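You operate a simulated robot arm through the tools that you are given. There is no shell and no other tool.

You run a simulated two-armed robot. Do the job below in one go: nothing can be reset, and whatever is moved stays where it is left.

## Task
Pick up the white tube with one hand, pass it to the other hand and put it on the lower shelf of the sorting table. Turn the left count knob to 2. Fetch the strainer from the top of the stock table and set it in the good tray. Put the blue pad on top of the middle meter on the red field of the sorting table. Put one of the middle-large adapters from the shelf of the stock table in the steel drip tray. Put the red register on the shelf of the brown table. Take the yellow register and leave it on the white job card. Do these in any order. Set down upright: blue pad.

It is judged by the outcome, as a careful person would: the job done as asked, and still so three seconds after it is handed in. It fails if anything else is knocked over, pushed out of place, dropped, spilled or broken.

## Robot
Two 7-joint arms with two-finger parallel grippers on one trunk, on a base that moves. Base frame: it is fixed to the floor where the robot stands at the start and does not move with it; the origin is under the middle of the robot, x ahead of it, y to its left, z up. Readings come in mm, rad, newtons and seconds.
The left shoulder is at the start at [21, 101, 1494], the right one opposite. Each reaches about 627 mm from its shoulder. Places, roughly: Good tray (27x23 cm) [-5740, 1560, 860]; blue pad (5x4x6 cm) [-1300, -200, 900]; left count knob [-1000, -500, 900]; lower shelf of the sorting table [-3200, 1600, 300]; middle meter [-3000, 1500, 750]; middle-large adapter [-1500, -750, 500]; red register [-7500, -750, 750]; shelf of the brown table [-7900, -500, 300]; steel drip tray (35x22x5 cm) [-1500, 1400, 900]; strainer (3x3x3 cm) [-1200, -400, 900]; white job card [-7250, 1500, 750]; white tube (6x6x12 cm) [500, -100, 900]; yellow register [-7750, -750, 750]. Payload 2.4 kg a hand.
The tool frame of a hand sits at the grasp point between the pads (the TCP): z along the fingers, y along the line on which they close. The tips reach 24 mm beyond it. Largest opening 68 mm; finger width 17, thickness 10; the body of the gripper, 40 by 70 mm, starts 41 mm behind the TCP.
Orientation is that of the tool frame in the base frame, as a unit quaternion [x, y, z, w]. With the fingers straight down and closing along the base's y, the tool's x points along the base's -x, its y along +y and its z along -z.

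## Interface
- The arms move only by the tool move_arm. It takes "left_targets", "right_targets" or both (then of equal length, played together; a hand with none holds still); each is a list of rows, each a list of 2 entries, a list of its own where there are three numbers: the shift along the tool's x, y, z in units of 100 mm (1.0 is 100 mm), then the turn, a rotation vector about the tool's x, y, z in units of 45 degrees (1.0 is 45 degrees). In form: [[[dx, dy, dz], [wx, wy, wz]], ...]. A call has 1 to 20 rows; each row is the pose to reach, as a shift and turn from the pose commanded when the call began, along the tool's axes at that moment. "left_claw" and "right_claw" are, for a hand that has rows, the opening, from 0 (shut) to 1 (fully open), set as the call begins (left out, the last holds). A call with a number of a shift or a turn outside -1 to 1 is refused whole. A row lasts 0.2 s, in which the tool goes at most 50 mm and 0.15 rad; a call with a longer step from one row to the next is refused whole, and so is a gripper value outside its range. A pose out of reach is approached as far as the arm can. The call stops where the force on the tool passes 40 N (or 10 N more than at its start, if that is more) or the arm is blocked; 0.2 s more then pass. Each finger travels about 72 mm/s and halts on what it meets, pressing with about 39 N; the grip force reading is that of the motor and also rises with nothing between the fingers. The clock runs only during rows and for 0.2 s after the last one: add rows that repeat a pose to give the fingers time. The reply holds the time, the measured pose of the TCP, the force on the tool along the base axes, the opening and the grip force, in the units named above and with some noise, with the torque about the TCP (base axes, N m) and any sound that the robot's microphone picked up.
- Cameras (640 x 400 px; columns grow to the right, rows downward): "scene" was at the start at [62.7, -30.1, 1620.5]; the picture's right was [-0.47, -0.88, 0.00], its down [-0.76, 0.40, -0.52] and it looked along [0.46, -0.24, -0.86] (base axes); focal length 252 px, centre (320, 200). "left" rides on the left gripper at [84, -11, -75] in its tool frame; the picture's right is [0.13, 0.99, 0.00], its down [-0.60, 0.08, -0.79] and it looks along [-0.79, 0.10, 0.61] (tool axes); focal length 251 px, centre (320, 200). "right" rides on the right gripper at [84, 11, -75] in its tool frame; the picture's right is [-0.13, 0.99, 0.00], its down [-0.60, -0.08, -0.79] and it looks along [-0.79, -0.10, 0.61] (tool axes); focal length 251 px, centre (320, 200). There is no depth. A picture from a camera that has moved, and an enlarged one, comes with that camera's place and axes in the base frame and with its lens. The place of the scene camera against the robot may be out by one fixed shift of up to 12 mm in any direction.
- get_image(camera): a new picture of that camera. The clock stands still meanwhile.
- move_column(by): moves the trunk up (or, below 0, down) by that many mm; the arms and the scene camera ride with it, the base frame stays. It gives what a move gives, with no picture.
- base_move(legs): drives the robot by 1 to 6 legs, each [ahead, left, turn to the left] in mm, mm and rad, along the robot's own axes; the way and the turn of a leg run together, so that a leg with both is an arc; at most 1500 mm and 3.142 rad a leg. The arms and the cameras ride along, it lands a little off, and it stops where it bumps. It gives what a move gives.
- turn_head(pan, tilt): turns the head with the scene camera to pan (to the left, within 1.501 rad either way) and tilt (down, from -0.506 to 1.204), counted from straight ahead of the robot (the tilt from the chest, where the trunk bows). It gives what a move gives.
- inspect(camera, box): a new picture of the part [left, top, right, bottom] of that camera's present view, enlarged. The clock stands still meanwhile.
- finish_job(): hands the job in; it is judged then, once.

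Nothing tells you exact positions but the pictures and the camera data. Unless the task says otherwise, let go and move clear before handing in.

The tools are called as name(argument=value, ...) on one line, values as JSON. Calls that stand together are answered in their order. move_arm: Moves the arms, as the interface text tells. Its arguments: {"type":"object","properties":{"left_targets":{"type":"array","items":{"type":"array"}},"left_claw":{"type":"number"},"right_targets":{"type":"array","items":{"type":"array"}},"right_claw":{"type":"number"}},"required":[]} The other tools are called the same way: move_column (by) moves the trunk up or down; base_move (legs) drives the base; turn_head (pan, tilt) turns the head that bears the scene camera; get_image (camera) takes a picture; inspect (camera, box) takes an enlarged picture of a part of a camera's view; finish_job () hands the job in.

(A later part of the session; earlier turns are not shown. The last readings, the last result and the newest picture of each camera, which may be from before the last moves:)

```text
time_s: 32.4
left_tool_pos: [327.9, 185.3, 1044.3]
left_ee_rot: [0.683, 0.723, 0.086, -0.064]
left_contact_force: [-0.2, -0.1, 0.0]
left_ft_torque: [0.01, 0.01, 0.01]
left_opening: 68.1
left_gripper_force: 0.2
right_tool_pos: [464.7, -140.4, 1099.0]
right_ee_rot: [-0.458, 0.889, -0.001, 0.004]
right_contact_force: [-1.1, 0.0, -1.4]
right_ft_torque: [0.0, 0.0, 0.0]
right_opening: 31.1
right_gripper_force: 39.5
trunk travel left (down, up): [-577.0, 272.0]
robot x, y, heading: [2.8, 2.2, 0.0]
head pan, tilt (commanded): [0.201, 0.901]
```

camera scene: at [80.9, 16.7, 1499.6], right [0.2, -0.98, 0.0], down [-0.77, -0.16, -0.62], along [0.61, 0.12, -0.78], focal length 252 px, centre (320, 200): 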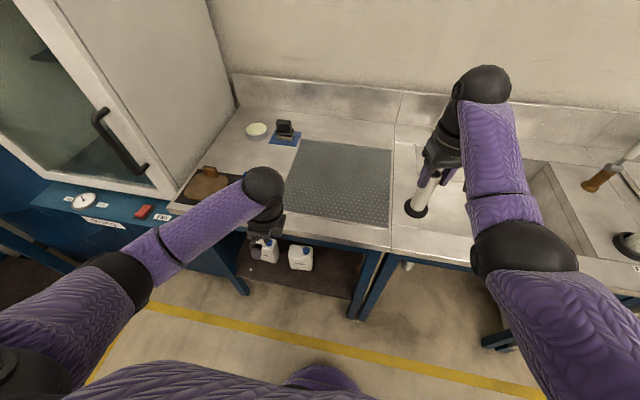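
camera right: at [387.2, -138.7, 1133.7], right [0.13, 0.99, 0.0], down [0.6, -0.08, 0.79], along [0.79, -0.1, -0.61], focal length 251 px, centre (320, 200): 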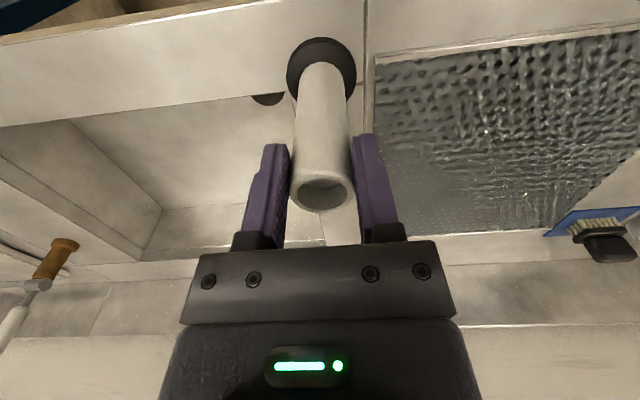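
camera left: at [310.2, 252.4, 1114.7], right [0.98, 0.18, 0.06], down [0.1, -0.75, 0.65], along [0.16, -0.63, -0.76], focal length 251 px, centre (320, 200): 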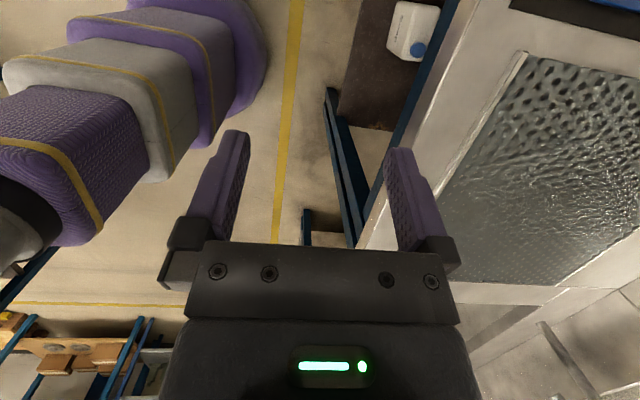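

Free again and turned about 55 degrees. I finish the turn to 90 degrees.

move_arm(right_targets=[[[0, 0, 0], [0, 0, -0.16]], [[0, 0, 0], [0, 0, -0.32]], [[0, 0, 0], [0, 0, -0.48]], [[0, 0, 0], [0, 0, -0.64]], [[0, 0, 0], [0, 0, -0.79]], [[0, 0, 0], [0, 0, -0.79]]])

get_image(camera="scene")

get_image(camera="left")

```text
time_s: 33.8
left_tool_pos: [326.8, 185.1, 1045.4]
left_ee_rot: [0.682, 0.724, 0.085, -0.064]
left_contact_force: [0.2, 0.1, 0.6]
left_ft_torque: [0.01, 0.02, 0.0]
left_opening: 68.0
left_gripper_force: 0.1
right_tool_pos: [464.8, -139.8, 1100.1]
right_ee_rot: [0.708, -0.706, 0.002, -0.004]
right_contact_force: [-0.2, 0.3, -1.5]
right_ft_torque: [-0.02, -0.03, 0.01]
right_opening: 31.1
right_gripper_force: 38.7
trunk travel left (down, up): [-577.0, 272.0]
robot x, y, heading: [2.3, 0.8, 0.001]
head pan, tilt (commanded): [0.201, 0.901]
```

```text
taken
camera scene: at [80.9, 16.8, 1499.6], right [0.2, -0.98, 0.0], down [-0.77, -0.16, -0.62], along [0.61, 0.12, -0.78], focal length 252 px, centre (320, 200)
```

scene: 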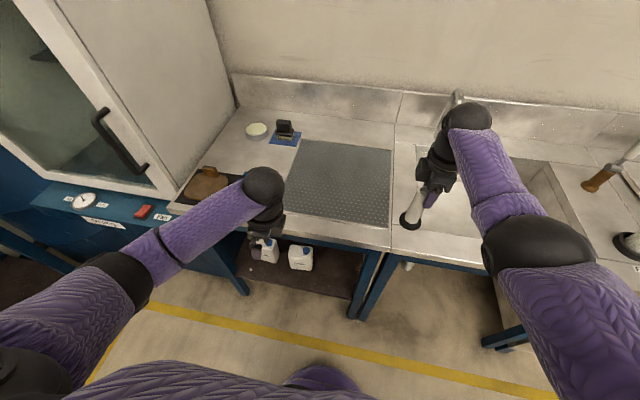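

```text
taken
camera left: at [310.1, 252.4, 1134.5], right [0.98, 0.18, 0.06], down [0.1, -0.75, 0.65], along [0.16, -0.63, -0.76], focal length 251 px, centre (320, 200)
```

left: 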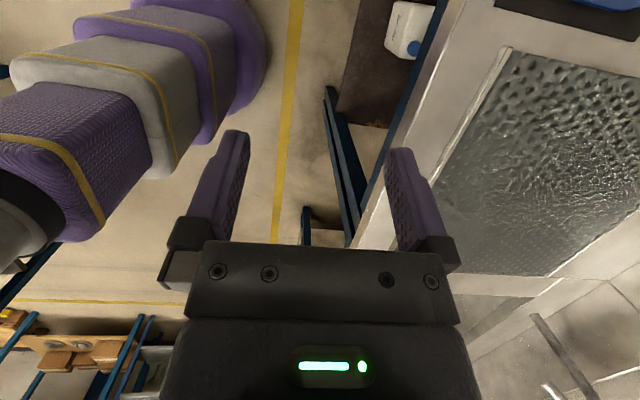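

Both hands are free. I now bring the right hand with the tube towards the middle and tilt the left hand so its fingers point down to the right.

move_arm(right_targets=[[[-0.08, 0.09, 0], [0, 0, 0]], [[-0.16, 0.18, 0], [0, 0, 0]], [[-0.24, 0.27, 0], [0, 0, 0]], [[-0.32, 0.36, 0], [0, 0, 0]], [[-0.4, 0.45, 0], [0, 0, 0]], [[-0.5, 0.55, 0], [0, 0, 0]], [[-0.6, 0.7, 0], [0, 0, 0]], [[-0.6, 0.7, 0], [0, 0, 0]]], left_targets=[[[0, 0, 0], [0, -0.15, 0]], [[0, 0, 0], [0, -0.3, 0]], [[0, 0, 0], [0, -0.45, 0]], [[0, 0, 0], [0, -0.6, 0]], [[0, 0, 0], [0, -0.75, 0]], [[0, 0, 0], [0, -0.9, 0]], [[0, 0, 0], [0, -1.0, 0]], [[0, 0, 0], [0, -1.0, 0]]], left_claw=1)

get_image(camera="scene")

get_image(camera="left")

```text
time_s: 35.6
left_tool_pos: [327.4, 186.1, 1046.0]
left_ee_rot: [0.662, 0.692, -0.183, 0.22]
left_contact_force: [-0.3, -1.4, 0.3]
left_ft_torque: [0.0, 0.0, -0.03]
left_opening: 67.8
left_gripper_force: 0.0
right_tool_pos: [394.2, -80.6, 1099.9]
right_ee_rot: [0.708, -0.706, 0.002, -0.005]
right_contact_force: [0.3, 1.1, -1.2]
right_ft_torque: [0.02, -0.03, 0.03]
right_opening: 31.1
right_gripper_force: 38.9
trunk travel left (down, up): [-577.0, 272.0]
robot x, y, heading: [2.6, -1.0, 0.002]
head pan, tilt (commanded): [0.201, 0.901]
```

```text
taken
camera scene: at [80.9, 16.8, 1499.6], right [0.2, -0.98, 0.0], down [-0.77, -0.16, -0.62], along [0.61, 0.12, -0.78], focal length 252 px, centre (320, 200)
```

scene: 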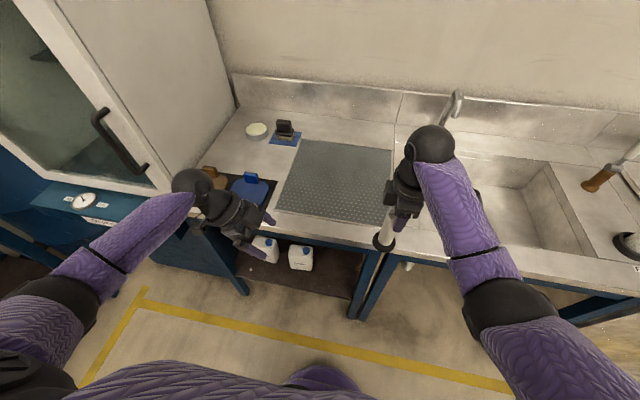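

```text
taken
camera left: at [310.3, 297.6, 1061.1], right [0.99, 0.16, -0.03], down [0.05, -0.07, 1.0], along [0.16, -0.98, -0.08], focal length 251 px, centre (320, 200)
```

left: 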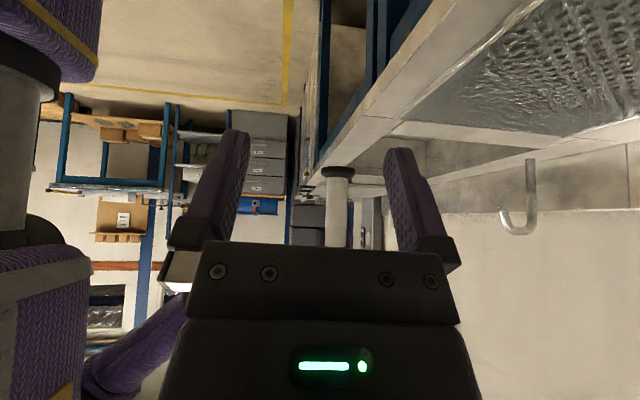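

The left camera sees the tube right between its fingers further to the right. I tilt 12 degrees more and approach to about 140 mm short of the tube.

move_arm(left_targets=[[[-0.16, 0.1, 0.15], [0, -0.05, 0]], [[-0.32, 0.2, 0.3], [0, -0.1, 0]], [[-0.48, 0.3, 0.45], [0, -0.15, 0]], [[-0.64, 0.4, 0.6], [0, -0.2, 0]], [[-0.8, 0.5, 0.75], [0, -0.25, 0]], [[-0.96, 0.61, 0.9], [0, -0.27, 0]], [[-0.96, 0.61, 0.9], [0, -0.27, 0]]])

get_image(camera="left")

get_image(camera="scene")

```text
time_s: 37.2
left_tool_pos: [396.5, 59.4, 1025.2]
left_ee_rot: [0.64, 0.666, -0.251, 0.291]
left_contact_force: [0.8, -0.1, -0.1]
left_ft_torque: [-0.02, -0.03, -0.03]
left_opening: 68.1
left_gripper_force: 0.0
right_tool_pos: [395.3, -79.9, 1098.7]
right_ee_rot: [0.708, -0.706, 0.002, -0.004]
right_contact_force: [-0.1, -0.4, -0.8]
right_ft_torque: [-0.04, 0.02, -0.01]
right_opening: 30.8
right_gripper_force: 39.0
trunk travel left (down, up): [-577.0, 272.0]
robot x, y, heading: [-1.4, 2.1, 0.0]
head pan, tilt (commanded): [0.201, 0.901]
```

```text
taken
camera left: at [380.2, 172.0, 1016.5], right [0.99, 0.15, -0.06], down [0.04, 0.14, 0.99], along [0.15, -0.98, 0.13], focal length 251 px, centre (320, 200)
```

left: 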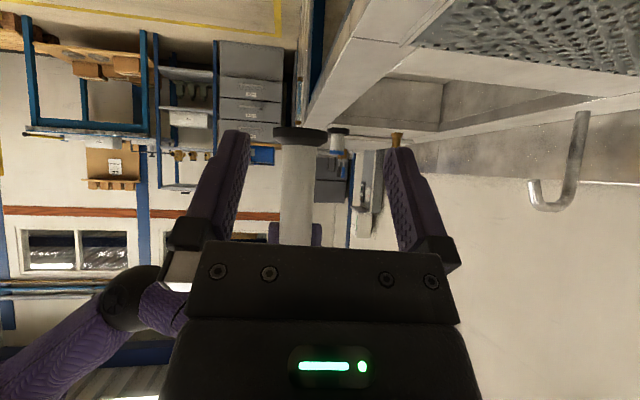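

```text
taken
camera scene: at [80.7, 17.0, 1499.6], right [0.2, -0.98, 0.0], down [-0.77, -0.16, -0.62], along [0.61, 0.12, -0.78], focal length 252 px, centre (320, 200)
```

scene: 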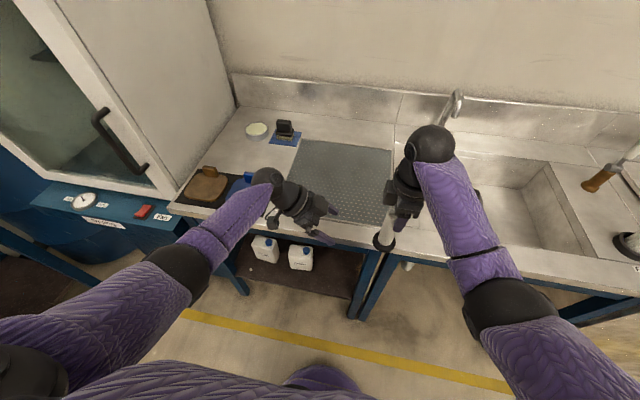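

The tube's axis is at x≈395.5 and its foot's top near z 995; the left TCP at z≈1023 should pass between foot and right fingertips. I close in to 20 mm short.

move_arm(left_targets=[[[-0.2, -0.015, 0.21], [0, 0, 0]], [[-0.4, -0.03, 0.41], [0, 0, 0]], [[-0.6, -0.045, 0.61], [0, 0, 0]], [[-0.75, -0.06, 0.76], [0, 0, 0]], [[-0.83, -0.065, 0.84], [0, 0, 0]], [[-0.83, -0.065, 0.84], [0, 0, 0]]])

get_image(camera="left")

get_image(camera="right")

inspect(camera="scene", box=[280, 120, 480, 260])

```text
time_s: 38.6
left_tool_pos: [395.6, -58.8, 1023.8]
left_ee_rot: [0.639, 0.667, -0.251, 0.29]
left_contact_force: [-0.3, 19.3, -0.2]
left_ft_torque: [-1.13, -0.1, -0.05]
left_opening: 67.6
left_gripper_force: 0.0
right_tool_pos: [394.7, -80.2, 1099.0]
right_ee_rot: [-0.706, 0.708, -0.002, 0.003]
right_contact_force: [-0.2, -20.0, -1.5]
right_ft_torque: [-0.34, 0.02, -0.04]
right_opening: 31.0
right_gripper_force: 38.7
trunk travel left (down, up): [-577.0, 272.0]
robot x, y, heading: [2.4, -2.3, -0.0]
head pan, tilt (commanded): [0.201, 0.901]
```

```text
taken
camera left: at [380.0, 54.7, 1016.2], right [0.99, 0.15, -0.06], down [0.04, 0.14, 0.99], along [0.15, -0.98, 0.13], focal length 251 px, centre (320, 200)
```

left: 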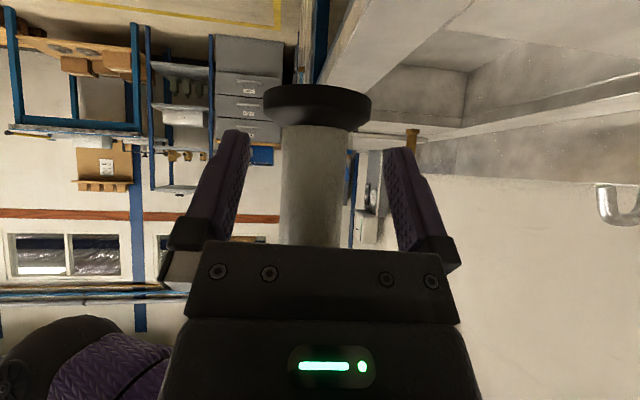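

```text
taken
camera right: at [382.2, -165.9, 1174.6], right [-0.99, 0.13, -0.01], down [0.07, 0.6, 0.79], along [0.11, 0.79, -0.61], focal length 251 px, centre (320, 200)
```

right: 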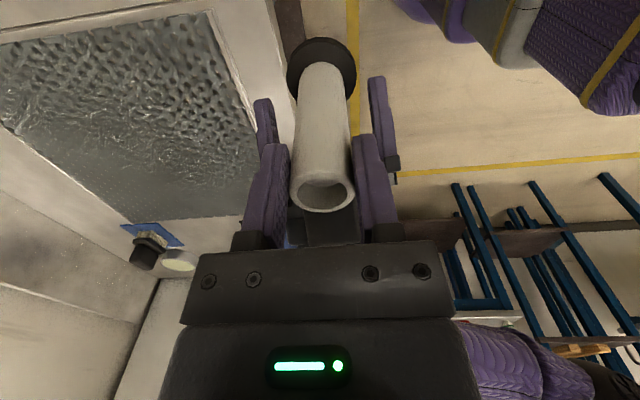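

```text
2.86 times, centred on (380, 190) of scene
camera zoom: at [80.8, 16.8, 1499.6], right [0.2, -0.98, 0.0], down [-0.77, -0.16, -0.62], along [0.61, 0.12, -0.78], focal length 720 px, centre (149, 229)
```

zoom: 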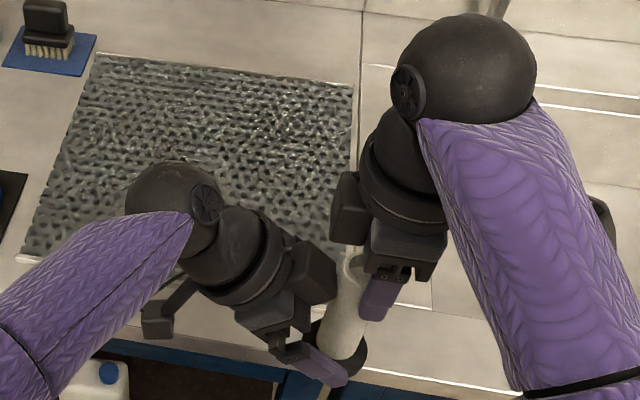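

The left gripper's upper box touched the right fingertips (about 20 N), so 45 degrees is too steep here. I back the left hand off and flatten it to about 15 degrees below horizontal, which clears the right fingers.

move_arm(left_targets=[[[0.2, 0.015, -0.2], [0, 0, 0]], [[0.42, 0.03, -0.42], [0, 0, 0]], [[0.42, 0.03, -0.42], [0, -0.14, 0]], [[0.42, 0.03, -0.42], [0, -0.28, 0]], [[0.42, 0.03, -0.42], [0, -0.42, 0]], [[0.42, 0.03, -0.42], [0, -0.56, 0]], [[0.42, 0.03, -0.42], [0, -0.67, 0]], [[0.42, 0.03, -0.42], [0, -0.67, 0]]])

get_image(camera="left")

```text
time_s: 40.4
left_tool_pos: [388.2, -3.1, 1028.8]
left_ee_rot: [0.552, 0.566, -0.41, 0.454]
left_contact_force: [-0.1, 0.9, 0.4]
left_ft_torque: [0.0, 0.01, 0.0]
left_opening: 68.2
left_gripper_force: 0.0
left hand out of reach, approached as far as the arm can: row 7, 8
right_tool_pos: [395.6, -81.7, 1098.9]
right_ee_rot: [0.708, -0.706, 0.002, -0.005]
right_contact_force: [-1.2, -0.3, -1.6]
right_ft_torque: [-0.01, 0.0, 0.01]
right_opening: 31.0
right_gripper_force: 39.0
trunk travel left (down, up): [-577.0, 272.0]
robot x, y, heading: [-3.0, -1.2, -0.004]
head pan, tilt (commanded): [0.201, 0.901]
```

```text
taken
camera left: at [376.1, 93.1, 964.6], right [0.99, 0.09, -0.09], down [0.02, 0.62, 0.79], along [0.12, -0.78, 0.61], focal length 251 px, centre (320, 200)
```

left: 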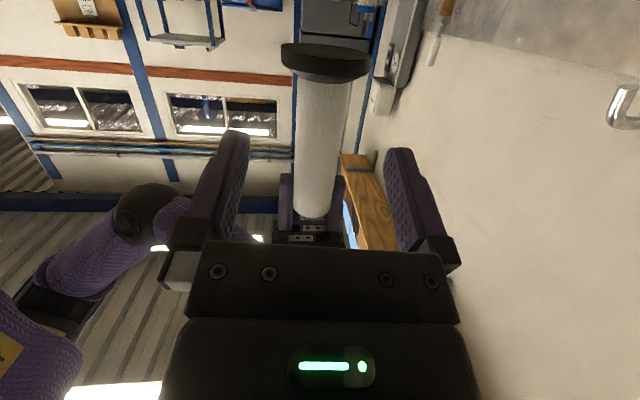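

The flattened left hand is at the edge of its reach, so I bring both hands 20 mm nearer and a little higher before closing in.

move_arm(right_targets=[[[0, 0.07, -0.07], [0, 0, 0]], [[0, 0.14, -0.14], [0, 0, 0]], [[0, 0.2, -0.2], [0, 0, 0]], [[0, 0.2, -0.2], [0, 0, 0]]], left_targets=[[[-0.06, -0.05, 0], [0, 0, 0]], [[-0.12, -0.1, 0], [0, 0, 0]], [[-0.17, -0.13, 0.05], [0, 0, 0]], [[-0.17, -0.13, 0.12], [0, 0, 0]]])

get_image(camera="left")

get_image(camera="right")

```text
time_s: 41.4
left_tool_pos: [391.2, -18.8, 1029.8]
left_ee_rot: [0.552, 0.567, -0.41, 0.454]
left_contact_force: [-1.0, 0.1, -0.1]
left_ft_torque: [-0.01, 0.0, 0.03]
left_opening: 68.1
left_gripper_force: 0.0
left hand out of reach, approached as far as the arm can: row 1, 2, 3, 4
right_tool_pos: [376.2, -80.0, 1118.9]
right_ee_rot: [0.707, -0.707, 0.002, -0.005]
right_contact_force: [0.0, -0.1, -0.6]
right_ft_torque: [0.0, 0.01, 0.01]
right_opening: 30.9
right_gripper_force: 39.3
trunk travel left (down, up): [-577.0, 272.0]
robot x, y, heading: [-2.5, -1.5, 0.002]
head pan, tilt (commanded): [0.201, 0.901]
```

```text
taken
camera left: at [377.1, 75.9, 966.7], right [0.99, 0.09, -0.09], down [0.02, 0.62, 0.79], along [0.12, -0.78, 0.61], focal length 251 px, centre (320, 200)
```

left: 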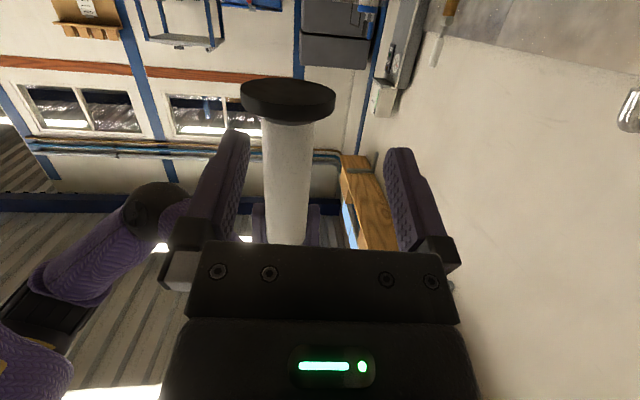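

```text
taken
camera right: at [362.3, -164.7, 1194.3], right [-0.99, 0.13, -0.01], down [0.07, 0.6, 0.8], along [0.11, 0.79, -0.61], focal length 251 px, centre (320, 200)
```

right: 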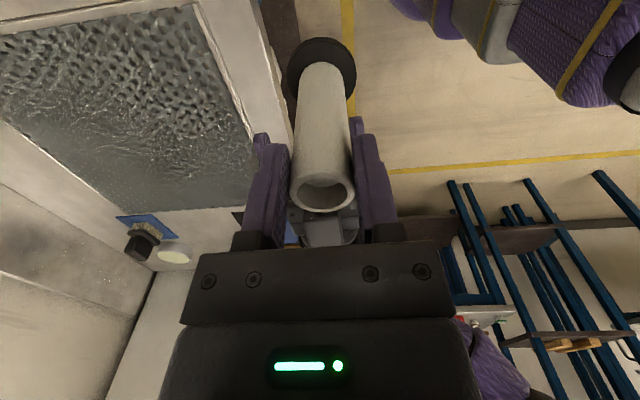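

The left wrist seems to be at a joint limit pointing straight right. I turn the left hand to point diagonally forward-right instead, which lies closer to its forearm, while backing away from the tube.

move_arm(left_targets=[[[-0.02, -0.11, -0.01], [-0.138, 0.005, -0.036]], [[-0.04, -0.22, -0.02], [-0.276, 0.01, -0.071]], [[-0.06, -0.32, -0.03], [-0.414, 0.016, -0.107]], [[-0.08, -0.43, -0.04], [-0.553, 0.021, -0.143]], [[-0.1, -0.54, -0.05], [-0.69, 0.026, -0.179]], [[-0.12, -0.65, -0.06], [-0.83, 0.032, -0.214]], [[-0.136, -0.754, -0.067], [-0.967, 0.037, -0.25]], [[-0.136, -0.754, -0.067], [-0.967, 0.037, -0.25]]])

get_image(camera="left")

get_image(camera="scene")

```text
time_s: 43.2
left_tool_pos: [356.4, -46.4, 923.3]
left_ee_rot: [0.294, 0.735, -0.206, 0.575]
left_contact_force: [0.5, -0.5, 0.1]
left_ft_torque: [0.02, 0.0, 0.0]
left_opening: 67.8
left_gripper_force: 0.0
left hand out of reach, approached as far as the arm can: row 1, 2, 3, 4, 5, 6, 7, 8
right_tool_pos: [376.7, -81.1, 1117.9]
right_ee_rot: [0.708, -0.706, 0.001, -0.004]
right_contact_force: [0.4, -0.4, -2.1]
right_ft_torque: [-0.01, -0.01, 0.01]
right_opening: 30.9
right_gripper_force: 39.3
trunk travel left (down, up): [-577.0, 272.0]
robot x, y, heading: [3.2, -1.5, 0.002]
head pan, tilt (commanded): [0.201, 0.901]
```

```text
taken
camera left: at [280.9, 12.9, 860.5], right [0.64, 0.76, -0.09], down [-0.42, 0.45, 0.79], along [0.64, -0.47, 0.61], focal length 251 px, centre (320, 200)
```

left: 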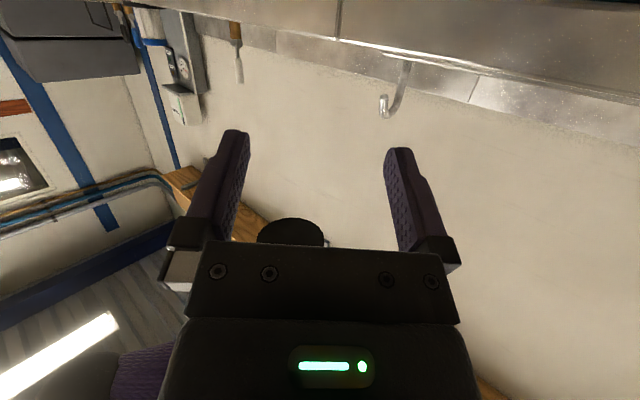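

```text
taken
camera scene: at [82.6, 13.8, 1499.5], right [0.2, -0.98, 0.0], down [-0.77, -0.15, -0.62], along [0.61, 0.13, -0.78], focal length 252 px, centre (320, 200)
```

scene: 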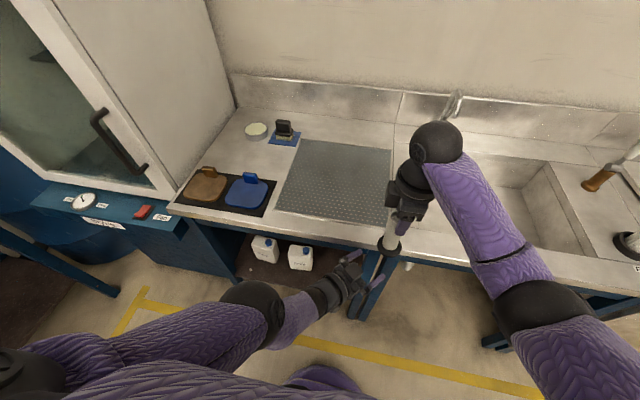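

The left wrist cannot bend that far there, so I retract it to the left. I will set the tube back on the counter and re-grip it 10 mm higher with the right hand, so the left hand can take it at about 30 degrees.

move_arm(left_targets=[[[-0.06, 0.09, -0.15], [0.138, -0.005, 0.036]], [[-0.12, 0.18, -0.3], [0.276, -0.01, 0.071]], [[-0.18, 0.27, -0.45], [0.414, -0.016, 0.107]], [[-0.24, 0.36, -0.6], [0.553, -0.021, 0.143]], [[-0.3, 0.45, -0.75], [0.69, -0.026, 0.179]], [[-0.37, 0.55, -0.87], [0.83, -0.032, 0.214]], [[-0.37, 0.55, -0.87], [0.967, -0.037, 0.25]], [[-0.37, 0.55, -0.87], [0.967, -0.037, 0.25]]])

```text
time_s: 45.0
left_tool_pos: [339.8, 47.2, 979.2]
left_ee_rot: [0.552, 0.567, -0.41, 0.454]
left_contact_force: [0.5, -0.1, -0.5]
left_ft_torque: [-0.01, 0.02, -0.03]
left_opening: 67.8
left_gripper_force: 0.0
left hand out of reach, approached as far as the arm can: row 1, 2, 3, 4, 5, 6, 7, 8
right_tool_pos: [375.2, -80.2, 1120.0]
right_ee_rot: [0.707, -0.707, 0.002, -0.004]
right_contact_force: [0.3, -0.6, -2.1]
right_ft_torque: [-0.02, 0.0, 0.01]
right_opening: 31.0
right_gripper_force: 38.4
trunk travel left (down, up): [-577.0, 272.0]
robot x, y, heading: [3.2, -0.1, -0.002]
head pan, tilt (commanded): [0.201, 0.901]
```

The left hand is clear of the tube. Now the right hand carries the tube back over the counter rim while the left hand rises and steepens out of the way.

move_arm(right_targets=[[[0.09, -0.13, 0], [0, 0, 0]], [[0.18, -0.26, 0], [0, 0, 0]], [[0.28, -0.39, 0], [0, 0, 0]], [[0.38, -0.52, 0], [0, 0, 0]], [[0.48, -0.65, 0], [0, 0, 0]], [[0.58, -0.78, 0], [0, 0, 0]], [[0.67, -0.92, 0.1], [0, 0, 0]], [[0.67, -0.92, 0.1], [0, 0, 0]]], left_targets=[[[-0.06, 0, -0.12], [0, 0.1, 0]], [[-0.12, -0.01, -0.25], [0, 0.2, 0]], [[-0.18, -0.01, -0.38], [0, 0.3, 0]], [[-0.24, -0.02, -0.51], [0, 0.4, 0]], [[-0.3, -0.03, -0.64], [0, 0.5, 0]], [[-0.36, -0.03, -0.76], [0, 0.6, 0]], [[-0.41, -0.04, -0.86], [0, 0.67, 0]], [[-0.41, -0.04, -0.86], [0, 0.67, 0]]])

move_column(by=-100)

get_image(camera="right")

get_image(camera="scene")

```text
time_s: 46.8
left_tool_pos: [405.7, 139.6, 990.9]
left_ee_rot: [0.64, 0.666, -0.252, 0.289]
left_contact_force: [0.0, 0.5, 0.3]
left_ft_torque: [-0.01, -0.02, -0.02]
left_opening: 68.0
left_gripper_force: 0.1
left hand out of reach, approached as far as the arm can: row 1, 2, 3, 4, 5, 6, 7, 8
right_tool_pos: [466.5, -147.3, 1110.0]
right_ee_rot: [0.708, -0.707, 0.002, -0.005]
right_contact_force: [-0.7, -0.2, -0.4]
right_ft_torque: [-0.01, -0.01, 0.03]
right_opening: 31.0
right_gripper_force: 39.1
trunk travel left (down, up): [-577.0, 272.0]
robot x, y, heading: [-0.3, 3.4, -0.002]
head pan, tilt (commanded): [0.201, 0.901]
```

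```text
time_s: 47.9
left_tool_pos: [409.6, 139.9, 901.3]
left_ee_rot: [0.64, 0.663, -0.254, 0.295]
left_contact_force: [-7.5, 2.0, 14.2]
left_ft_torque: [-0.08, -0.29, -0.01]
left_opening: 62.6
left_gripper_force: 0.0
right_tool_pos: [466.1, -145.5, 1018.4]
right_ee_rot: [0.708, -0.706, 0.002, -0.004]
right_contact_force: [0.2, 1.1, -1.0]
right_ft_torque: [0.01, 0.01, -0.01]
right_opening: 31.2
right_gripper_force: 38.3
trunk travel left (down, up): [-487.0, 363.0]
robot x, y, heading: [-2.1, -1.1, 0.0]
head pan, tilt (commanded): [0.201, 0.901]
stopped: the force on the tool passed its limit at 58 N (the readings are from after the stop); the commanded pose is now the measured one
```

```text
taken
camera right: at [453.7, -230.6, 1093.2], right [-0.99, 0.13, -0.01], down [0.07, 0.6, 0.8], along [0.1, 0.79, -0.61], focal length 251 px, centre (320, 200)
```

right: 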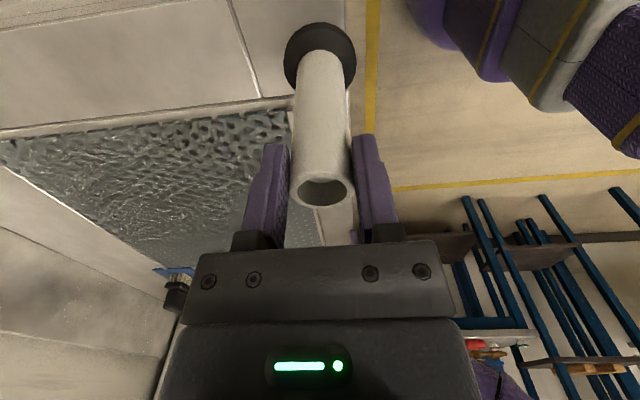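

```text
taken
camera scene: at [85.8, 17.0, 1408.7], right [0.2, -0.98, 0.0], down [-0.77, -0.16, -0.62], along [0.61, 0.12, -0.78], focal length 252 px, centre (320, 200)
```

scene: 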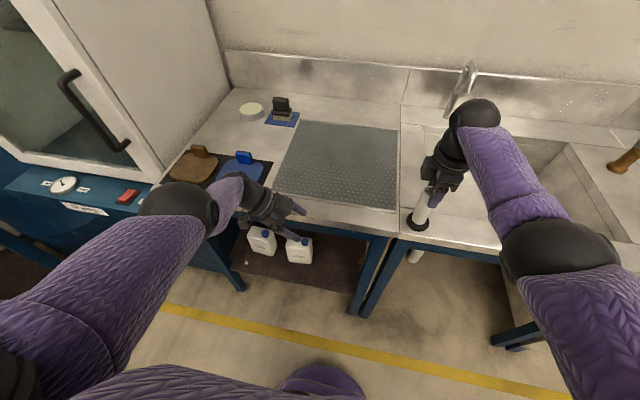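

The left hand had drifted forward and its fingertips touched the counter rim lightly. I retract it back and up right away.

move_arm(left_targets=[[[0, 0, -0.15], [0, 0, 0]], [[0, 0, -0.35], [0, 0, 0]], [[0, 0, -0.55], [0, 0, 0]], [[-0.2, -0.2, -0.7], [0, 0, 0]], [[-0.3, -0.4, -0.7], [0, 0, 0]], [[-0.3, -0.4, -0.7], [0, 0, 0]]])

get_image(camera="left")

get_image(camera="scene")

```text
time_s: 49.2
left_tool_pos: [422.2, 188.8, 944.5]
left_ee_rot: [0.64, 0.663, -0.254, 0.294]
left_contact_force: [0.7, 0.8, 0.4]
left_ft_torque: [-0.04, 0.04, 0.01]
left_opening: 68.2
left_gripper_force: 0.1
left hand out of reach, approached as far as the arm can: row 1, 2, 3, 4, 5, 6
right_tool_pos: [466.6, -146.9, 1019.1]
right_ee_rot: [0.708, -0.707, 0.0, -0.003]
right_contact_force: [-0.1, 0.2, -1.2]
right_ft_torque: [-0.05, 0.06, -0.03]
right_opening: 31.0
right_gripper_force: 38.8
trunk travel left (down, up): [-487.0, 363.0]
robot x, y, heading: [0.0, -1.1, -0.003]
head pan, tilt (commanded): [0.201, 0.901]
```

```text
taken
camera left: at [405.6, 301.1, 934.3], right [0.99, 0.14, -0.05], down [0.03, 0.15, 0.99], along [0.15, -0.98, 0.14], focal length 251 px, centre (320, 200)
```

left: 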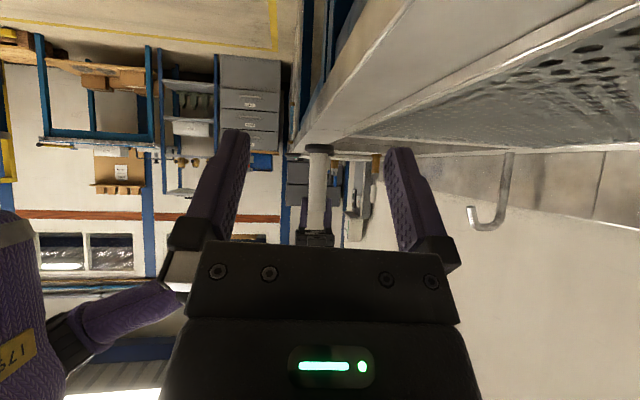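

```text
taken
camera scene: at [87.4, 16.9, 1408.9], right [0.2, -0.98, 0.0], down [-0.77, -0.16, -0.62], along [0.61, 0.12, -0.78], focal length 252 px, centre (320, 200)
```

scene: 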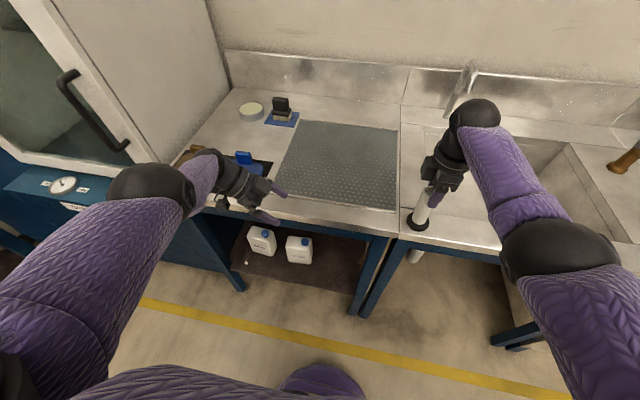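

The left arm is at a joint limit in this posture; turning its fingers back to straight down lifts its wrist and frees it, clear of the pads on the counter.

move_arm(left_targets=[[[-0.05, 0, -0.05], [0, 0.14, 0]], [[-0.1, 0, -0.1], [0, 0.28, 0]], [[-0.15, 0, -0.15], [0, 0.42, 0]], [[-0.2, 0, -0.2], [0, 0.56, 0]], [[-0.25, 0, -0.25], [0, 0.7, 0]], [[-0.3, 0, -0.3], [0, 0.84, 0]], [[-0.3, 0, -0.3], [0, 1.0, 0]], [[-0.3, 0, -0.3], [0, 1.0, 0]]])

get_image(camera="scene")

```text
time_s: 51.0
left_tool_pos: [472.7, 194.1, 969.0]
left_ee_rot: [0.687, 0.726, 0.011, 0.016]
left_contact_force: [0.1, -0.4, -0.4]
left_ft_torque: [-0.01, 0.01, 0.02]
left_opening: 68.0
left_gripper_force: 0.1
left hand out of reach, approached as far as the arm can: row 1, 2, 3, 4, 5, 6, 7, 8
right_tool_pos: [466.0, -145.9, 1016.8]
right_ee_rot: [0.708, -0.707, 0.001, -0.003]
right_contact_force: [-0.1, -0.1, -1.1]
right_ft_torque: [0.0, -0.01, 0.0]
right_opening: 31.3
right_gripper_force: 39.1
trunk travel left (down, up): [-487.0, 363.0]
robot x, y, heading: [1.1, -0.2, 0.001]
head pan, tilt (commanded): [0.201, 0.901]
```

```text
taken
camera scene: at [87.4, 16.9, 1408.9], right [0.2, -0.98, 0.0], down [-0.77, -0.16, -0.62], along [0.61, 0.12, -0.78], focal length 252 px, centre (320, 200)
```

scene: 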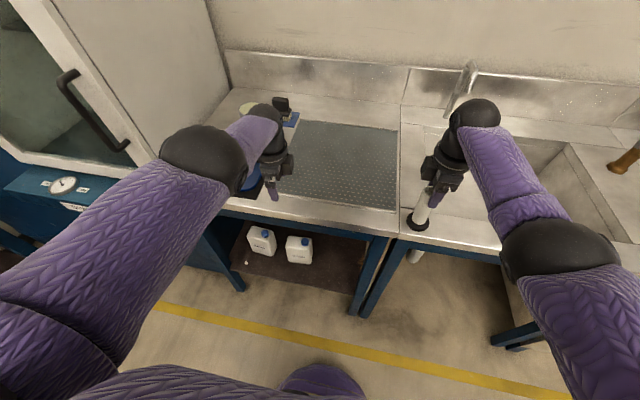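

The left arm is stretched out now. I pull the left hand straight back towards the robot and up to regain a normal posture.

move_arm(left_targets=[[[0, -0.1, -0.2], [0, 0, 0]], [[0, -0.3, -0.4], [0, 0, 0]], [[0, -0.5, -0.5], [0, 0, 0]], [[0, -0.7, -0.6], [0, 0, 0]], [[0, -0.9, -0.6], [0, 0, 0]], [[0, -1.0, -0.6], [0, 0, 0]], [[0, -1.0, -0.6], [0, 0, 0]]])

get_image(camera="scene")

```text
time_s: 52.6
left_tool_pos: [483.0, 195.7, 1003.6]
left_ee_rot: [0.688, 0.726, 0.011, 0.018]
left_contact_force: [0.6, -0.1, -0.6]
left_ft_torque: [0.0, 0.01, 0.0]
left_opening: 68.1
left_gripper_force: 0.1
left hand out of reach, approached as far as the arm can: row 1, 2, 3, 4, 5, 6, 7
right_tool_pos: [466.5, -146.8, 1018.5]
right_ee_rot: [0.708, -0.707, 0.001, -0.003]
right_contact_force: [-0.3, -0.2, -1.1]
right_ft_torque: [-0.05, 0.0, 0.0]
right_opening: 30.8
right_gripper_force: 39.0
trunk travel left (down, up): [-487.0, 363.0]
robot x, y, heading: [2.8, -1.2, 0.002]
head pan, tilt (commanded): [0.201, 0.901]
```

```text
taken
camera scene: at [87.4, 16.8, 1408.9], right [0.2, -0.98, 0.0], down [-0.77, -0.16, -0.62], along [0.61, 0.12, -0.78], focal length 252 px, centre (320, 200)
```

scene: 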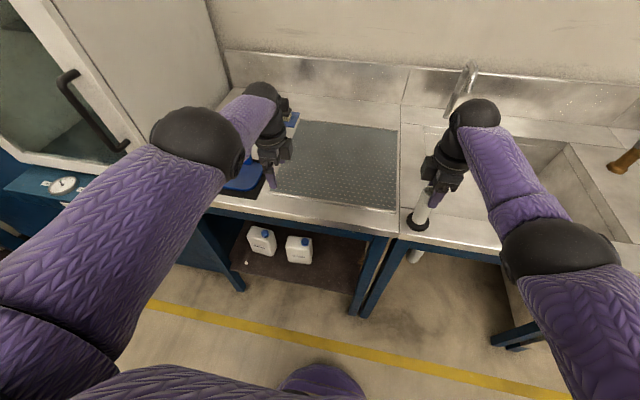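

The left wrist is at its sideways limit with the hand turned that way. I turn the left hand back (camera toward the robot), where the wrist bends freely, and will approach the tube from behind instead of from the left.

move_arm(left_targets=[[[0, 0, -0.05], [0, 0, -0.15]], [[0, 0, -0.1], [0, 0, -0.3]], [[0, 0, -0.1], [0, 0, -0.45]], [[0, 0, -0.1], [0, 0, -0.6]], [[0, 0, -0.1], [0, 0, -0.75]], [[0, 0, -0.1], [0, 0, -0.9]], [[0, 0, -0.1], [0, 0, -1.0]], [[0, 0, -0.1], [0, 0, -1.0]]])

```text
time_s: 54.5
left_tool_pos: [486.3, 195.5, 1013.3]
left_ee_rot: [0.358, 0.933, 0.003, 0.02]
left_contact_force: [0.7, -0.7, -0.1]
left_ft_torque: [-0.04, 0.01, 0.02]
left_opening: 68.0
left_gripper_force: 0.0
right_tool_pos: [466.8, -146.8, 1018.2]
right_ee_rot: [0.708, -0.707, 0.0, -0.002]
right_contact_force: [-0.4, -0.4, -1.8]
right_ft_torque: [-0.02, 0.0, 0.01]
right_opening: 31.0
right_gripper_force: 38.9
trunk travel left (down, up): [-487.0, 363.0]
robot x, y, heading: [-1.1, -4.1, 0.001]
head pan, tilt (commanded): [0.201, 0.901]
```

Good, reachable again. I finish turning it back and pull it in a little.

move_arm(left_targets=[[[0.04, -0.03, 0], [0, 0, -0.14]], [[0.08, -0.07, 0], [0, 0, -0.28]], [[0.12, -0.1, 0], [0, 0, -0.42]], [[0.16, -0.14, 0], [0, 0, -0.56]], [[0.2, -0.17, 0], [0, 0, -0.7]], [[0.25, -0.2, 0], [0, 0, -0.84]], [[0.3, -0.27, 0], [0, 0, -0.93]], [[0.3, -0.27, 0], [0, 0, -0.93]]])

get_image(camera="scene")

```text
time_s: 56.2
left_tool_pos: [482.5, 197.0, 1002.9]
left_ee_rot: [0.001, 1.0, -0.004, 0.02]
left_contact_force: [0.3, 0.4, 0.0]
left_ft_torque: [-0.01, -0.01, 0.01]
left_opening: 67.9
left_gripper_force: 0.0
left hand out of reach, approached as far as the arm can: row 1, 2, 3, 4, 5, 6, 7, 8
right_tool_pos: [466.4, -145.8, 1018.4]
right_ee_rot: [0.708, -0.706, 0.0, -0.003]
right_contact_force: [-0.6, 0.1, -1.4]
right_ft_torque: [-0.01, 0.03, 0.01]
right_opening: 31.1
right_gripper_force: 39.0
trunk travel left (down, up): [-487.0, 363.0]
robot x, y, heading: [-1.2, 1.5, -0.0]
head pan, tilt (commanded): [0.201, 0.901]
```

```text
taken
camera scene: at [87.4, 16.8, 1409.0], right [0.2, -0.98, 0.0], down [-0.77, -0.16, -0.62], along [0.61, 0.12, -0.78], focal length 252 px, centre (320, 200)
```

scene: 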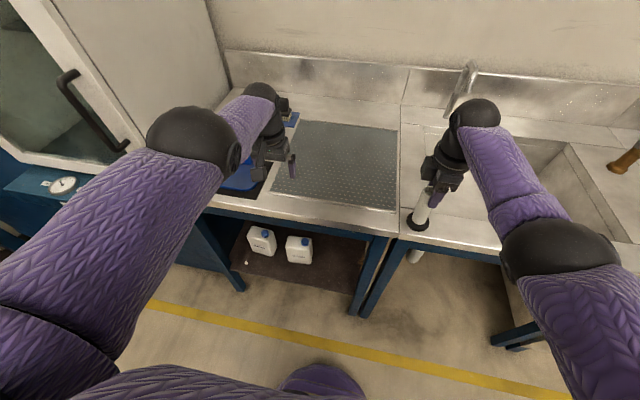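

The left elbow has become fully straight. Moving the hand up and inward should make it bend again in its natural direction.

move_arm(left_targets=[[[0, -0.15, -0.2], [0, 0, 0]], [[0, -0.3, -0.4], [0, 0, 0]], [[0.05, -0.45, -0.6], [0, 0, 0]], [[0.1, -0.6, -0.8], [0, 0, 0]], [[0.2, -0.7, -1.0], [0, 0, 0]], [[0.4, -0.8, -1.0], [0, 0, 0]], [[0.6, -0.9, -1.0], [0, 0, 0]], [[0.6, -0.9, -1.0], [0, 0, 0]]])

get_image(camera="scene")

```text
time_s: 58.0
left_tool_pos: [491.5, 96.9, 1101.8]
left_ee_rot: [0.002, 1.0, -0.004, 0.02]
left_contact_force: [-0.1, -0.5, -0.1]
left_ft_torque: [0.03, 0.0, 0.0]
left_opening: 67.9
left_gripper_force: 0.1
left hand out of reach, approached as far as the arm can: row 1, 2, 3, 4, 5, 6, 7, 8
right_tool_pos: [466.2, -146.2, 1017.4]
right_ee_rot: [0.708, -0.706, 0.001, -0.004]
right_contact_force: [-0.1, 0.4, -1.3]
right_ft_torque: [-0.01, -0.02, 0.0]
right_opening: 30.9
right_gripper_force: 38.8
trunk travel left (down, up): [-487.0, 363.0]
robot x, y, heading: [2.8, -3.3, 0.003]
head pan, tilt (commanded): [0.201, 0.901]
```

```text
taken
camera scene: at [87.5, 17.0, 1408.9], right [0.2, -0.98, 0.0], down [-0.77, -0.16, -0.62], along [0.61, 0.12, -0.78], focal length 252 px, centre (320, 200)
```

scene: 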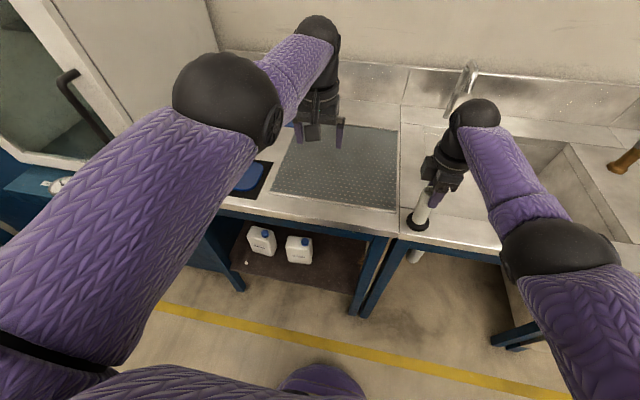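

I test a small pure pull-back of the left hand.

move_arm(left_targets=[[[0.1, 0, 0], [0, 0, 0]], [[0.2, 0, 0], [0, 0, 0]], [[0.3, 0, 0], [0, 0, 0]], [[0.3, 0, 0], [0, 0, 0]]])

get_image(camera="left")

```text
time_s: 59.0
left_tool_pos: [493.3, 97.0, 1101.3]
left_ee_rot: [0.001, 1.0, -0.005, 0.02]
left_contact_force: [0.4, 0.0, -0.4]
left_ft_torque: [0.01, 0.01, 0.0]
left_opening: 67.9
left_gripper_force: 0.1
left hand out of reach, approached as far as the arm can: row 1, 2, 3, 4
right_tool_pos: [466.8, -146.2, 1018.6]
right_ee_rot: [0.708, -0.707, 0.001, -0.002]
right_contact_force: [0.1, -0.7, -1.0]
right_ft_torque: [0.0, -0.01, 0.03]
right_opening: 31.1
right_gripper_force: 38.4
trunk travel left (down, up): [-487.0, 363.0]
robot x, y, heading: [2.7, -1.6, -0.002]
head pan, tilt (commanded): [0.201, 0.901]
```

```text
taken
camera left: at [405.7, 89.1, 1171.7], right [-0.13, 0.99, -0.01], down [0.57, 0.08, 0.82], along [0.81, 0.1, -0.58], focal length 251 px, centre (320, 200)
```

left: 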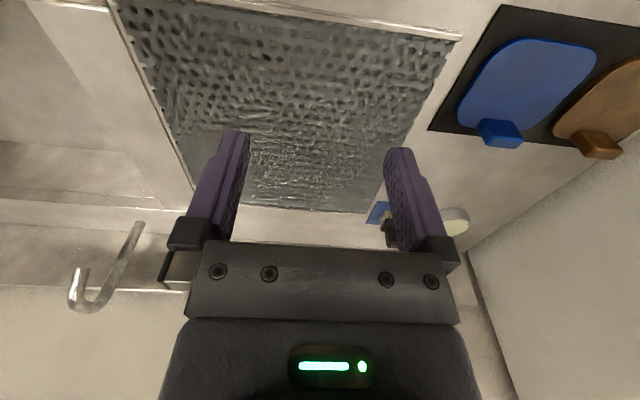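

I try straightening the left arm fully outward first and then moving left and up, so the elbow passes through straight into its normal bending direction.

move_arm(left_targets=[[[-0.15, 0, 0], [0, 0, 0]], [[-0.3, 0, 0], [0, 0, 0]], [[-0.3, 0.15, -0.1], [0, 0, 0]], [[-0.3, 0.3, -0.2], [0, 0, 0]], [[-0.2, 0.45, -0.3], [0, 0, 0]], [[-0.05, 0.6, -0.4], [0, 0, 0]], [[0.15, 0.7, -0.5], [0, 0, 0]], [[0.35, 0.7, -0.5], [0, 0, 0]], [[0.5, 0.7, -0.5], [0, 0, 0]], [[0.5, 0.7, -0.5], [0, 0, 0]]])

get_image(camera="scene")

```text
time_s: 61.2
left_tool_pos: [494.5, 169.8, 1151.5]
left_ee_rot: [0.001, 1.0, -0.004, 0.02]
left_contact_force: [-0.4, -0.7, -0.2]
left_ft_torque: [0.0, 0.0, -0.01]
left_opening: 68.1
left_gripper_force: 0.2
left hand out of reach, approached as far as the arm can: row 1, 2, 3, 4, 5, 7, 8, 9, 10
right_tool_pos: [466.2, -147.1, 1018.4]
right_ee_rot: [0.707, -0.707, 0.001, -0.003]
right_contact_force: [0.6, -0.1, -0.8]
right_ft_torque: [-0.03, 0.0, -0.02]
right_opening: 31.0
right_gripper_force: 39.3
trunk travel left (down, up): [-487.0, 363.0]
robot x, y, heading: [3.4, -1.6, 0.001]
head pan, tilt (commanded): [0.201, 0.901]
```

```text
taken
camera scene: at [87.4, 16.8, 1408.9], right [0.2, -0.98, 0.0], down [-0.77, -0.16, -0.62], along [0.61, 0.12, -0.78], focal length 252 px, centre (320, 200)
```

scene: 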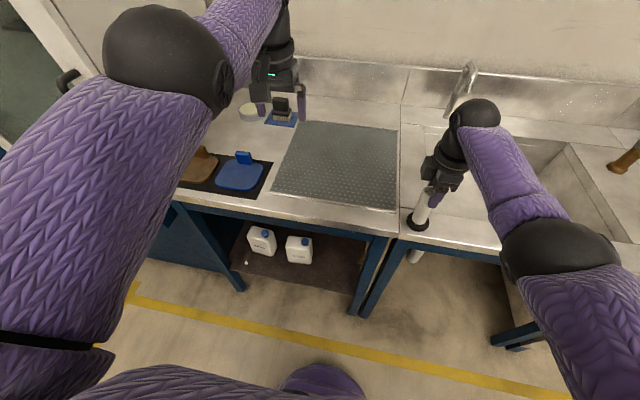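

Pulling back still fails, so I relax the left wrist by pitching the fingers forward 45 degrees, then try pulling in with that hand direction.

move_arm(left_targets=[[[0, 0, 0], [0, -0.15, 0]], [[0, 0, 0], [0, -0.3, 0]], [[0, 0, 0], [0, -0.45, 0]], [[0, 0, 0], [0, -0.6, 0]], [[0, 0, 0], [0, -0.75, 0]], [[0, 0, 0], [0, -0.9, 0]], [[0, 0, 0], [0, -1.0, 0]], [[0, 0, 0], [0, -1.0, 0]]])

get_image(camera="scene")

```text
time_s: 63.0
left_tool_pos: [612.4, 173.5, 1154.2]
left_ee_rot: [0.0, 0.916, -0.005, 0.402]
left_contact_force: [0.1, 0.7, -0.5]
left_ft_torque: [0.0, 0.0, -0.05]
left_opening: 68.1
left_gripper_force: 0.0
left hand out of reach, approached as far as the arm can: row 1, 2, 3, 4, 5, 6, 7, 8
right_tool_pos: [467.7, -146.3, 1017.5]
right_ee_rot: [0.707, -0.707, 0.002, -0.003]
right_contact_force: [0.2, 0.2, -1.8]
right_ft_torque: [0.02, 0.01, 0.0]
right_opening: 30.8
right_gripper_force: 39.5
trunk travel left (down, up): [-487.0, 363.0]
robot x, y, heading: [-2.6, 1.0, 0.001]
head pan, tilt (commanded): [0.201, 0.901]
```

```text
taken
camera scene: at [87.4, 16.8, 1409.0], right [0.2, -0.98, 0.0], down [-0.77, -0.16, -0.62], along [0.61, 0.12, -0.78], focal length 252 px, centre (320, 200)
```

scene: 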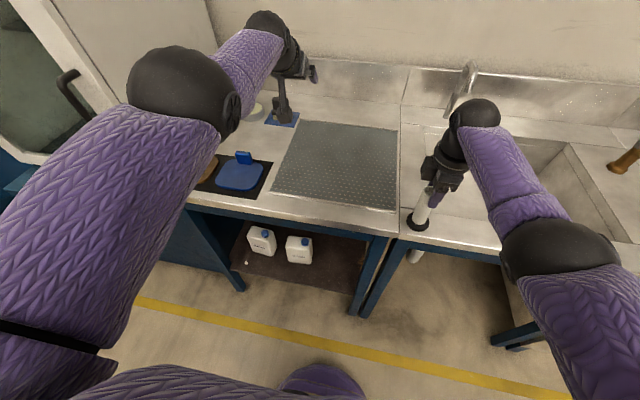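

The elbow seems bent slightly past straight at its limit. I pull the arm outward to straighten it and make a longer move to the left and up, which should carry the elbow over to its normal side.

move_arm(left_targets=[[[-0.27, 0, 0.29], [0, 0, 0]], [[-0.27, 0, 0.29], [0, 0, 0]], [[-0.27, 0, 0.29], [0, 0, 0]], [[-0.37, 0.2, 0.2], [0, 0, 0]], [[-0.5, 0.4, 0.1], [0, 0, 0]], [[-0.65, 0.6, -0.05], [0, 0, 0]], [[-0.82, 0.8, -0.2], [0, 0, 0]], [[-1.0, 1.0, -0.38], [0, 0, 0]], [[-1.0, 1.0, -0.38], [0, 0, 0]]])

get_image(camera="scene")

```text
time_s: 65.0
left_tool_pos: [597.2, 261.5, 1239.9]
left_ee_rot: [-0.001, 0.916, -0.004, 0.401]
left_contact_force: [0.1, -0.3, 0.3]
left_ft_torque: [0.0, -0.05, -0.01]
left_opening: 68.1
left_gripper_force: 0.2
left hand out of reach, approached as far as the arm can: row 1, 2, 3, 4, 5, 6, 7, 8, 9
right_tool_pos: [467.6, -146.5, 1018.4]
right_ee_rot: [0.708, -0.706, 0.0, -0.003]
right_contact_force: [0.9, -0.4, -1.7]
right_ft_torque: [0.02, -0.03, -0.03]
right_opening: 30.8
right_gripper_force: 39.5
trunk travel left (down, up): [-487.0, 363.0]
robot x, y, heading: [2.9, -2.0, 0.0]
head pan, tilt (commanded): [0.201, 0.901]
```

```text
taken
camera scene: at [87.5, 16.8, 1408.9], right [0.2, -0.98, 0.0], down [-0.77, -0.16, -0.62], along [0.61, 0.12, -0.78], focal length 252 px, centre (320, 200)
```

scene: 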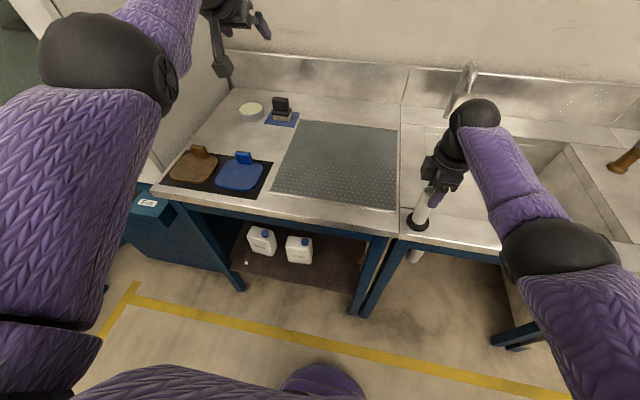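

The arm is nearly fully straight now. I try pulling inward from here.

move_arm(left_targets=[[[0.0, 0.1, -0.15], [0, 0, 0]], [[0.05, 0.2, -0.3], [0, 0, 0]], [[0.1, 0.2, -0.45], [0, 0, 0]], [[0.19, 0.2, -0.65], [0, 0, 0]], [[0.3, 0.2, -0.8], [0, 0, 0]], [[0.3, 0.2, -0.8], [0, 0, 0]]])

```text
time_s: 66.5
left_tool_pos: [516.9, 281.8, 1270.3]
left_ee_rot: [0.0, 0.916, -0.005, 0.402]
left_contact_force: [-0.9, -0.3, -1.1]
left_ft_torque: [-0.02, 0.02, 0.01]
left_opening: 68.1
left_gripper_force: 0.1
right_tool_pos: [468.4, -145.6, 1018.2]
right_ee_rot: [0.708, -0.707, 0.0, -0.003]
right_contact_force: [0.1, -1.1, -2.2]
right_ft_torque: [-0.02, 0.0, 0.0]
right_opening: 30.8
right_gripper_force: 38.8
trunk travel left (down, up): [-487.0, 363.0]
robot x, y, heading: [0.3, 0.1, 0.0]
head pan, tilt (commanded): [0.201, 0.901]
```

That worked: the left arm bends in again. I check its posture.

get_image(camera="scene")

```text
taken
camera scene: at [87.5, 16.9, 1408.9], right [0.2, -0.98, 0.0], down [-0.77, -0.16, -0.62], along [0.61, 0.12, -0.78], focal length 252 px, centre (320, 200)
```

scene: 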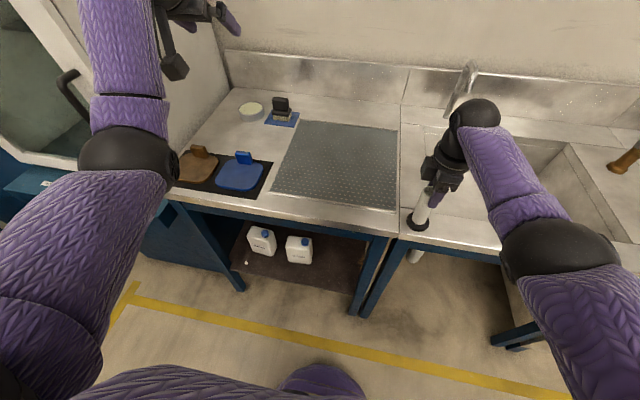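

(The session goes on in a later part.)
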